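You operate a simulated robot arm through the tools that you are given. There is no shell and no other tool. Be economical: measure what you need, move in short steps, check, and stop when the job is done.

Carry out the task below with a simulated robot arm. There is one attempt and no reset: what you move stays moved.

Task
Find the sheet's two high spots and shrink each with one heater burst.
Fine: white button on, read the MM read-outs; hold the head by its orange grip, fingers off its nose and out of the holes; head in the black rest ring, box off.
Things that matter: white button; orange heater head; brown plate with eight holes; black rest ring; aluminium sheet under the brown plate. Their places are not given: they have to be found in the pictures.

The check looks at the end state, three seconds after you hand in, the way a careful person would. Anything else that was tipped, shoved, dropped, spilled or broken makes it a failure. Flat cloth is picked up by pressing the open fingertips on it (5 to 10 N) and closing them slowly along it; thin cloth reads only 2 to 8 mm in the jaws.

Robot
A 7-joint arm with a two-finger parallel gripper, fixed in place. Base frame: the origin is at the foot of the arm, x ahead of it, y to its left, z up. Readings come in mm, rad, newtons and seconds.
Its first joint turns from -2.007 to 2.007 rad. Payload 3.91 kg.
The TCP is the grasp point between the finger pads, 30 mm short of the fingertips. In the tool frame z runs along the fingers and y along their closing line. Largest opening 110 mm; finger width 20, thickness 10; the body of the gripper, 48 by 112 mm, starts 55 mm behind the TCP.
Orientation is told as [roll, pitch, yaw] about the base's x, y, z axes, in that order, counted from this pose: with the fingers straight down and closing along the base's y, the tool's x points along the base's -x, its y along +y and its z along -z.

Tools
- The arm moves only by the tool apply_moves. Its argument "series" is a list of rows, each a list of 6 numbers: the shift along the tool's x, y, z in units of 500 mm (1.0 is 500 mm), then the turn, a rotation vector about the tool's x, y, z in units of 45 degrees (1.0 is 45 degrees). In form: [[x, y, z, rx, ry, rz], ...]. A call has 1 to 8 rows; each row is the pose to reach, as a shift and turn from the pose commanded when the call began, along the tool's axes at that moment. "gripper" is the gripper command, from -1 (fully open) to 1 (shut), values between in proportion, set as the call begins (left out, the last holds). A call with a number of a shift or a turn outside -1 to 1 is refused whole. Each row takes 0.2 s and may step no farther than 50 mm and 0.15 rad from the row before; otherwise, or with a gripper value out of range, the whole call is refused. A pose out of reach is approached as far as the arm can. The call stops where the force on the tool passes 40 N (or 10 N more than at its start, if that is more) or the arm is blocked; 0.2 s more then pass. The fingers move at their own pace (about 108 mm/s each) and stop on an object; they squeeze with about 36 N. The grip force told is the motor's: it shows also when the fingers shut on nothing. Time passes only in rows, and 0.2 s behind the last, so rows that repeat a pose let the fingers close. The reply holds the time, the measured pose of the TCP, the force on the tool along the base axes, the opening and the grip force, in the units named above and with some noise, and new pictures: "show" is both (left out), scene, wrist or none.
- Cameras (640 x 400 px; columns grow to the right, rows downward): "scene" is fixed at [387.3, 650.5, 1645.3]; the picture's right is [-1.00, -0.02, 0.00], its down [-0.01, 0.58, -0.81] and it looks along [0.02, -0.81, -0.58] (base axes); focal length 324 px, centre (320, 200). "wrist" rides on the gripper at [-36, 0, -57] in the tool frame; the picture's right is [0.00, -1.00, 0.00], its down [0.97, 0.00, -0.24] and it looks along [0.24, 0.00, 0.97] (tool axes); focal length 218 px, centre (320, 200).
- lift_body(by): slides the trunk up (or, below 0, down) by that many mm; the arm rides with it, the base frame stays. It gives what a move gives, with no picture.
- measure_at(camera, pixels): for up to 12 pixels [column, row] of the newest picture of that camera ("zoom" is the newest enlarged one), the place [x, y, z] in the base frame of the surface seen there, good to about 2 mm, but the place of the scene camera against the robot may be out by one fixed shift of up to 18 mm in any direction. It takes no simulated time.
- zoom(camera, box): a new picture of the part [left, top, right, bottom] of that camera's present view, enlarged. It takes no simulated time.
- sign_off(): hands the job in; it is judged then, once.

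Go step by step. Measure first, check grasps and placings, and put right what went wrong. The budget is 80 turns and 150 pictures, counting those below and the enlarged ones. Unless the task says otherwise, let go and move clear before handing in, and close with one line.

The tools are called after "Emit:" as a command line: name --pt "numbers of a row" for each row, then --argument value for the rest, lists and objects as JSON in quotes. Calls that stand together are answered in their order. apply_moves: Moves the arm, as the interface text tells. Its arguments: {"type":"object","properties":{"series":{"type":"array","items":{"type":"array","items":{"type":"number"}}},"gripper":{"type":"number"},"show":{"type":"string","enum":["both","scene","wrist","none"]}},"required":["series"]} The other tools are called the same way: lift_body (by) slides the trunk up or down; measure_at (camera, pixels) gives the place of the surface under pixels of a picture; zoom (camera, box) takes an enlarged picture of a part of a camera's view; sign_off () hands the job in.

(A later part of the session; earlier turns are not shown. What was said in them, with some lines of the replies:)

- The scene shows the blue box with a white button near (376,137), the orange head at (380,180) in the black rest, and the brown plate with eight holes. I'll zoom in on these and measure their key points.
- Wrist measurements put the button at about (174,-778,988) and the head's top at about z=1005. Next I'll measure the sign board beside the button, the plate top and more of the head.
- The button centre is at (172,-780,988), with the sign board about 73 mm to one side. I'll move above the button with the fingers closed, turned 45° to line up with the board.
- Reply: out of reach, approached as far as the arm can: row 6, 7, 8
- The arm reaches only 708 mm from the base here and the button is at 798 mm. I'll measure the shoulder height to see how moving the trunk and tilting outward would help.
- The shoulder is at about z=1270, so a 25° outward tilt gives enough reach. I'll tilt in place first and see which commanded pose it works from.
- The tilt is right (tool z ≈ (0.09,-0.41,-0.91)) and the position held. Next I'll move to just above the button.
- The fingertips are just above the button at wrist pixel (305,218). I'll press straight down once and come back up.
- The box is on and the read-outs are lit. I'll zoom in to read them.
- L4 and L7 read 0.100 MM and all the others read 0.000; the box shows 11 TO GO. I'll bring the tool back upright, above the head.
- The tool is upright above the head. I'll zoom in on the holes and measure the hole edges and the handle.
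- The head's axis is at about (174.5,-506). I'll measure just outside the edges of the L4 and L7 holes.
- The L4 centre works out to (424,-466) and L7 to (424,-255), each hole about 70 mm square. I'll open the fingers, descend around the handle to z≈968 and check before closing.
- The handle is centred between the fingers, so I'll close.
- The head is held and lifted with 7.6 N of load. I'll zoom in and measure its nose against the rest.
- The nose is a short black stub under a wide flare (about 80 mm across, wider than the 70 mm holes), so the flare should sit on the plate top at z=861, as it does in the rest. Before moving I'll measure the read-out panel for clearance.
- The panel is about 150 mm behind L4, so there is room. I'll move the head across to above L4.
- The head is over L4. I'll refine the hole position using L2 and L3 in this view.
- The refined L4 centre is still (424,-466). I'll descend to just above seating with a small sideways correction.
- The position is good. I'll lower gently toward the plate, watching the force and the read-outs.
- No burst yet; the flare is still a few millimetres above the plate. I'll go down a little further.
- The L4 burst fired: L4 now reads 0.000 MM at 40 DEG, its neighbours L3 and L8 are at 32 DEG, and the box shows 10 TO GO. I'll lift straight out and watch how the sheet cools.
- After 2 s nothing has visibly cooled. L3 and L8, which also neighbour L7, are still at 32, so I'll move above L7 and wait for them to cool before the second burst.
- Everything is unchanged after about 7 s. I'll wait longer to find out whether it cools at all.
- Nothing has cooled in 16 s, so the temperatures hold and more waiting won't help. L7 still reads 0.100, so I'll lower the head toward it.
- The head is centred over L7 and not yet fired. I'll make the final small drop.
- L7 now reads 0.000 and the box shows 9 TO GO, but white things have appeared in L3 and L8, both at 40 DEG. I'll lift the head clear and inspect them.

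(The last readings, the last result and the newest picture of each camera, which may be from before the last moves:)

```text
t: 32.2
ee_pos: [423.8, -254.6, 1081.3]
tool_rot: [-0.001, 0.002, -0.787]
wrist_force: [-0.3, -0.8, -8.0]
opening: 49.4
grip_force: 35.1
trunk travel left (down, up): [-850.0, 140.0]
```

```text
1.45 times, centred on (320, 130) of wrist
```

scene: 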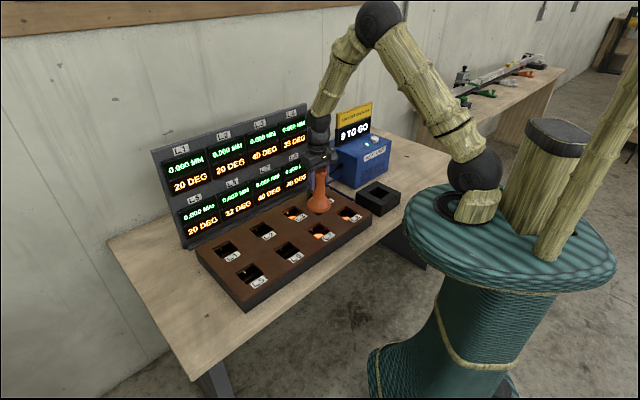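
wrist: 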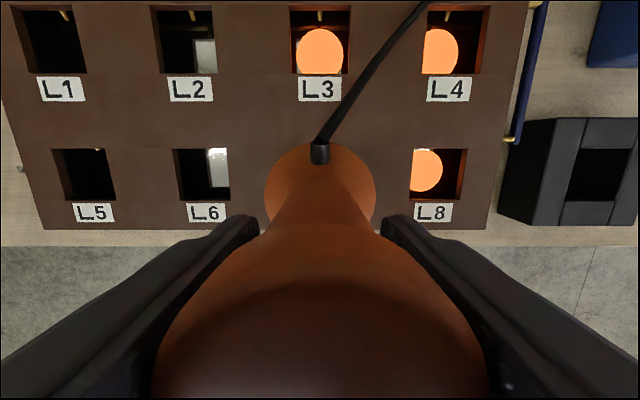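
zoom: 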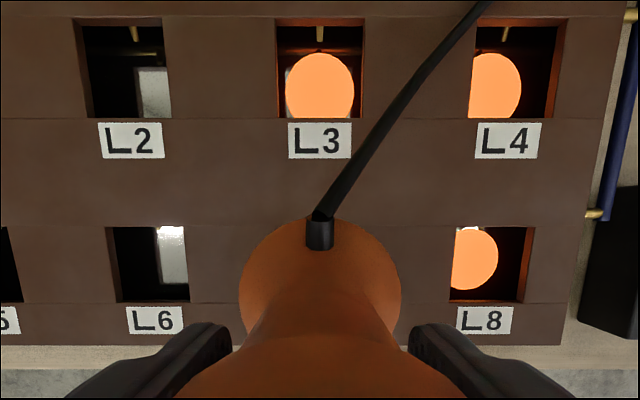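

The white puffs were brief and are gone; all eight read-outs now show 0.000 MM. I'll carry the head back to above the black rest ring.

Emit:
apply_moves --pt "0 -0.0885 0 0 0 0" --pt "0 -0.177 0 0 0 0" --pt "-0.001 -0.2655 0 0 0 0" --pt "-0.001 -0.354 0 0 0 0" --pt "-0.002 -0.4425 0 0 0 0" --pt "-0.002 -0.531 0 0 0 0" --pt "-0.003 -0.6195 0 0 0 0" --pt "-0.003 -0.708 0 0 0 0" --show "both"

Emit:
zoom --camera "scene" --box '[150, 95, 405, 290]'

```text
t: 34.0
ee_pos: [174.4, -508.9, 1081.0]
tool_rot: [0.003, 0.0, -0.786]
wrist_force: [-0.5, -0.2, -7.4]
opening: 49.5
grip_force: 35.5
trunk travel left (down, up): [-850.0, 140.0]
```

scene: 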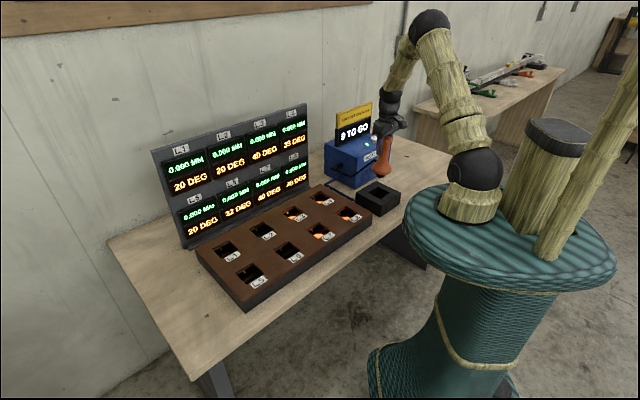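
wrist: 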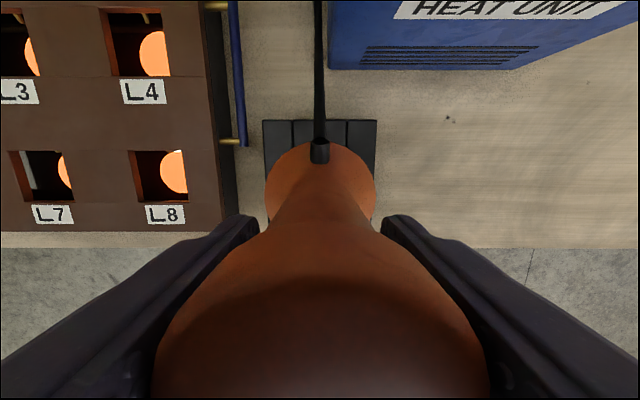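

```text
2.05 times, centred on (278, 192) of scene
```

zoom: 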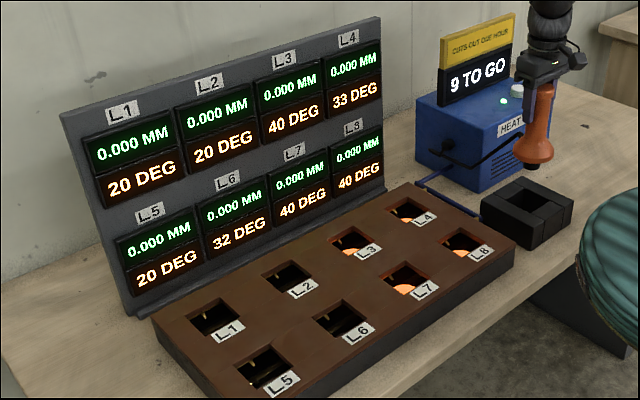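

All read-outs are at 0.000 and the head is above the rest. I'll lower it to just above seating.

Emit:
apply_moves --pt "0.003 0.003 0.08 0 0 0" --pt "0.003 0.003 0.16 0 0 0" --pt "0.003 0.003 0.195 0 0 0" --show "none"

Emit:
apply_moves --pt "0 0 0.012 0 0 0" --pt "0 0 0.022 0 0 0" --show "scene"

Emit:
zoom --camera "scene" --box '[310, 90, 430, 220]'

```text
t: 34.8
ee_pos: [174.1, -504.8, 984.0]
tool_rot: [0.002, 0.0, -0.785]
wrist_force: [0.3, -0.6, -7.6]
opening: 49.5
grip_force: 35.7
trunk travel left (down, up): [-850.0, 140.0]
```

```text
t: 35.4
ee_pos: [175.1, -504.5, 973.2]
tool_rot: [0.002, 0.0, -0.787]
wrist_force: [-1.3, -0.6, -7.8]
opening: 49.5
grip_force: 36.5
trunk travel left (down, up): [-850.0, 140.0]
```

scene: 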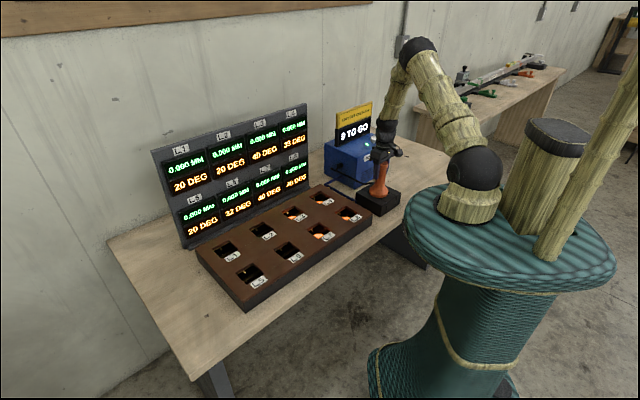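

```text
3.08 times, centred on (370, 155) of scene
```

zoom: 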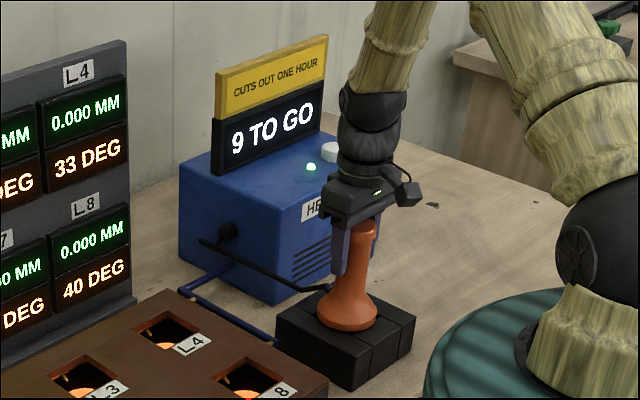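

The head is lined up in the ring but not yet carrying its weight there. I'll lower it a few millimetres more to contact.

Emit:
apply_moves --pt "0 0 0.003 0 0 0" --pt "0 0 0.006 0 0 0" --show "none"

```text
t: 36.0
ee_pos: [175.1, -504.0, 971.7]
tool_rot: [0.001, -0.001, -0.784]
wrist_force: [1.3, 0.5, 7.8]
opening: 49.3
grip_force: 36.0
trunk travel left (down, up): [-850.0, 140.0]
```

The force has turned to +7.8 N, so the head is seated. I'll open the fingers and rise straight up.

Emit:
apply_moves --pt "0 0 0 0 0 0" --pt "0 0 0 0 0 0" --pt "0 0 0 0 0 0" --pt "0 0 0 0 0 0" --gripper -1 --show "none"

Emit:
apply_moves --pt "0 0 -0.06 0 0 0" --pt "0 0 -0.14 0 0 0" --pt "0 0 -0.22 0 0 0" --pt "0 0 -0.28 0 0 0" --show "both"

Emit:
zoom --camera "scene" --box '[310, 90, 430, 220]'

```text
t: 37.0
ee_pos: [174.9, -503.6, 971.3]
tool_rot: [0.0, 0.0, -0.786]
wrist_force: [-0.9, -0.6, -0.3]
opening: 110.0
grip_force: 0.0
trunk travel left (down, up): [-850.0, 140.0]
```

```text
t: 38.0
ee_pos: [174.4, -503.1, 1111.6]
tool_rot: [0.001, 0.0, -0.785]
wrist_force: [-0.1, 0.0, -0.7]
opening: 110.0
grip_force: 0.0
trunk travel left (down, up): [-850.0, 140.0]
```

scene: 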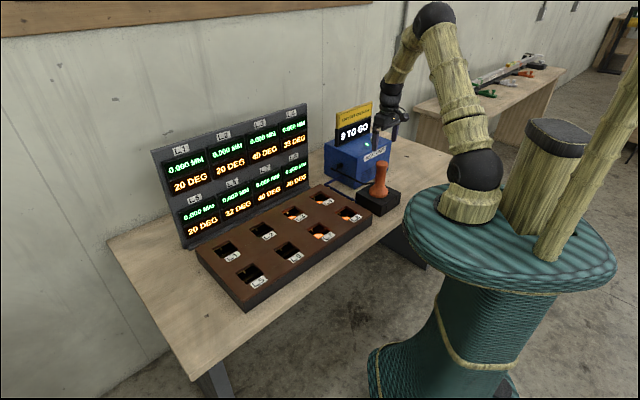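
wrist: 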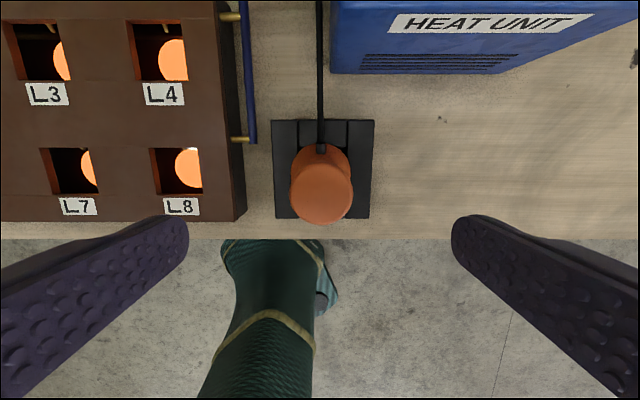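

```text
3.08 times, centred on (370, 155) of scene
```

zoom: 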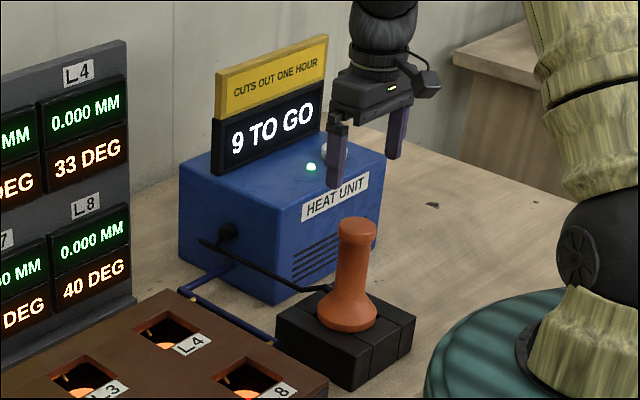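

The head is upright in the rest and released. I'll close the fingers and go back to above the button to switch the box off.

Emit:
apply_moves --pt "0 0 0 0 0 0" --pt "0 0 0 0 0 0" --pt "-0.0613 -0.0646 0.0207 0.05 -0.078 0" --pt "-0.1225 -0.1291 0.0413 0.1 -0.156 0" --pt "-0.1838 -0.1937 0.062 0.15 -0.234 0" --pt "-0.2451 -0.2583 0.0827 0.2 -0.312 0" --pt "-0.3063 -0.3228 0.1033 0.25 -0.39 0" --pt "-0.3676 -0.3874 0.124 0.299 -0.468 0" --gripper 1 --show "both"

```text
t: 39.8
ee_pos: [168.1, -771.4, 1045.6]
tool_rot: [-0.245, -0.364, -0.74]
wrist_force: [0.8, -0.6, 0.7]
opening: 0.0
grip_force: 35.8
trunk travel left (down, up): [-850.0, 140.0]
```

scene: 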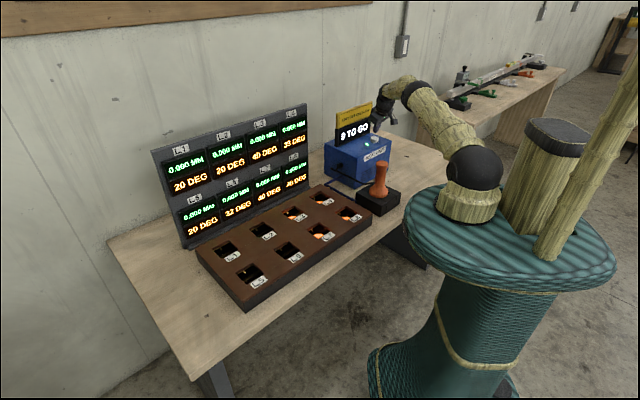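
wrist: 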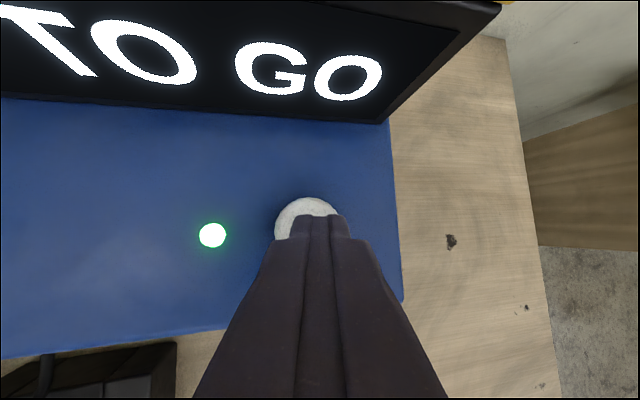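

This is the same pose as the first press, with the lamp lit green. I'll press once to switch off.

Emit:
apply_moves --pt "0.0179 0.0114 0.0453 0 0 0" --pt "0.0229 0.0145 0.058 0 0 0" --pt "0.0265 0.0168 0.067 0 0 0" --pt "0.0179 0.0114 0.0453 0 0 0" --pt "0 0 0 0 0 0" --show "scene"

Emit:
zoom --camera "scene" --box '[150, 90, 420, 260]'

```text
t: 41.0
ee_pos: [167.4, -769.4, 1047.4]
tool_rot: [-0.244, -0.362, -0.74]
wrist_force: [-0.5, -0.2, -0.3]
opening: 0.0
grip_force: 36.2
trunk travel left (down, up): [-850.0, 140.0]
```

scene: 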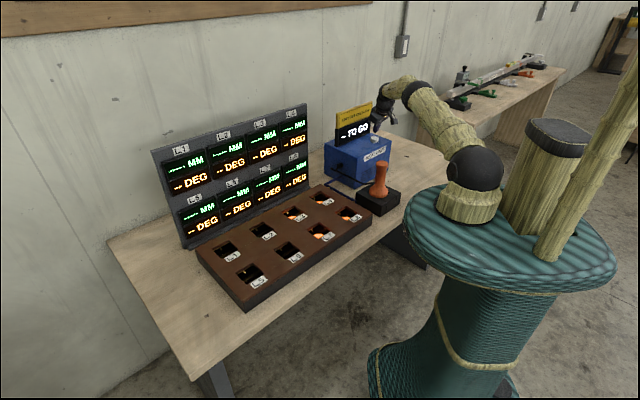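

```text
2.35 times, centred on (285, 175) of scene
```

zoom: 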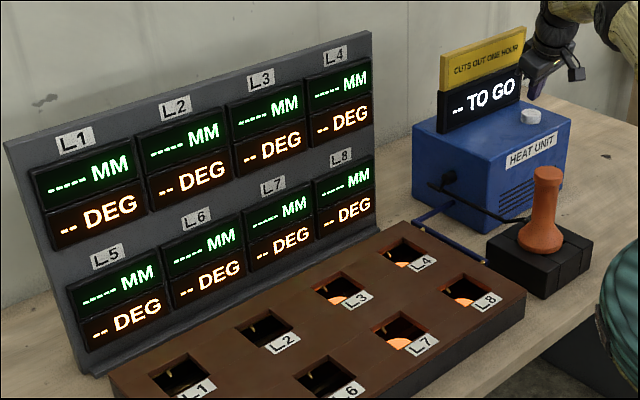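

The box is off (all read-outs dashed, lamp out) and the head is in its rest. I'll back the arm away from the button.

Emit:
apply_moves --pt "0.0471 0.0552 -0.0549 -0.05 0.078 0" --pt "0.0942 0.1105 -0.1299 -0.1 0.156 0" --pt "0.12 0.15 -0.2 -0.15 0.234 0" --pt "0.14 0.18 -0.26 -0.2 0.312 0" --show "scene"

```text
refused: row 2 steps farther than a row can; nothing moved
```

Row 2 was slightly too long, so I'll retry with smaller steps.

Emit:
apply_moves --pt "0.0471 0.0552 -0.0549 -0.05 0.078 0" --pt "0.0942 0.1105 -0.1099 -0.1 0.156 0" --pt "0.11 0.14 -0.18 -0.15 0.234 0" --pt "0.13 0.17 -0.25 -0.2 0.312 0" --show "scene"

```text
t: 42.0
ee_pos: [174.2, -621.1, 1119.7]
tool_rot: [-0.078, -0.121, -0.781]
wrist_force: [-0.3, 0.2, 0.0]
opening: 0.0
grip_force: 36.2
trunk travel left (down, up): [-850.0, 140.0]
```

scene: 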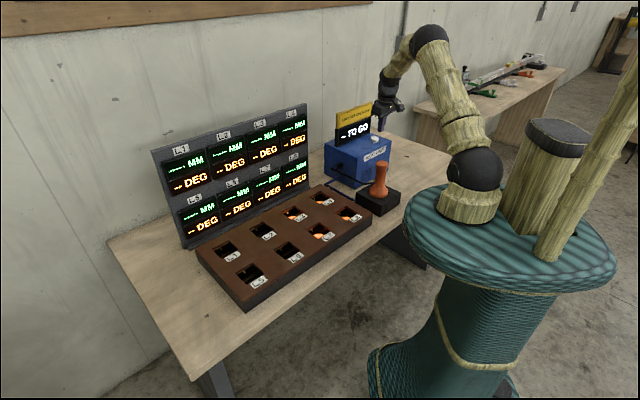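

The arm is clear, the head is in its rest, the box is off and nothing has been disturbed, so I'm handing in.

Emit:
sign_off

```text
The job is handed in.
```

I gave the two high spots, L4 and L7, one burst each; all eight read-outs then showed 0.000 MM, and the head is back in the rest ring with the box off. The L7 burst also heated L3 and L8 to 40 DEG, with a brief white puff from each; both still read 0.000 MM.
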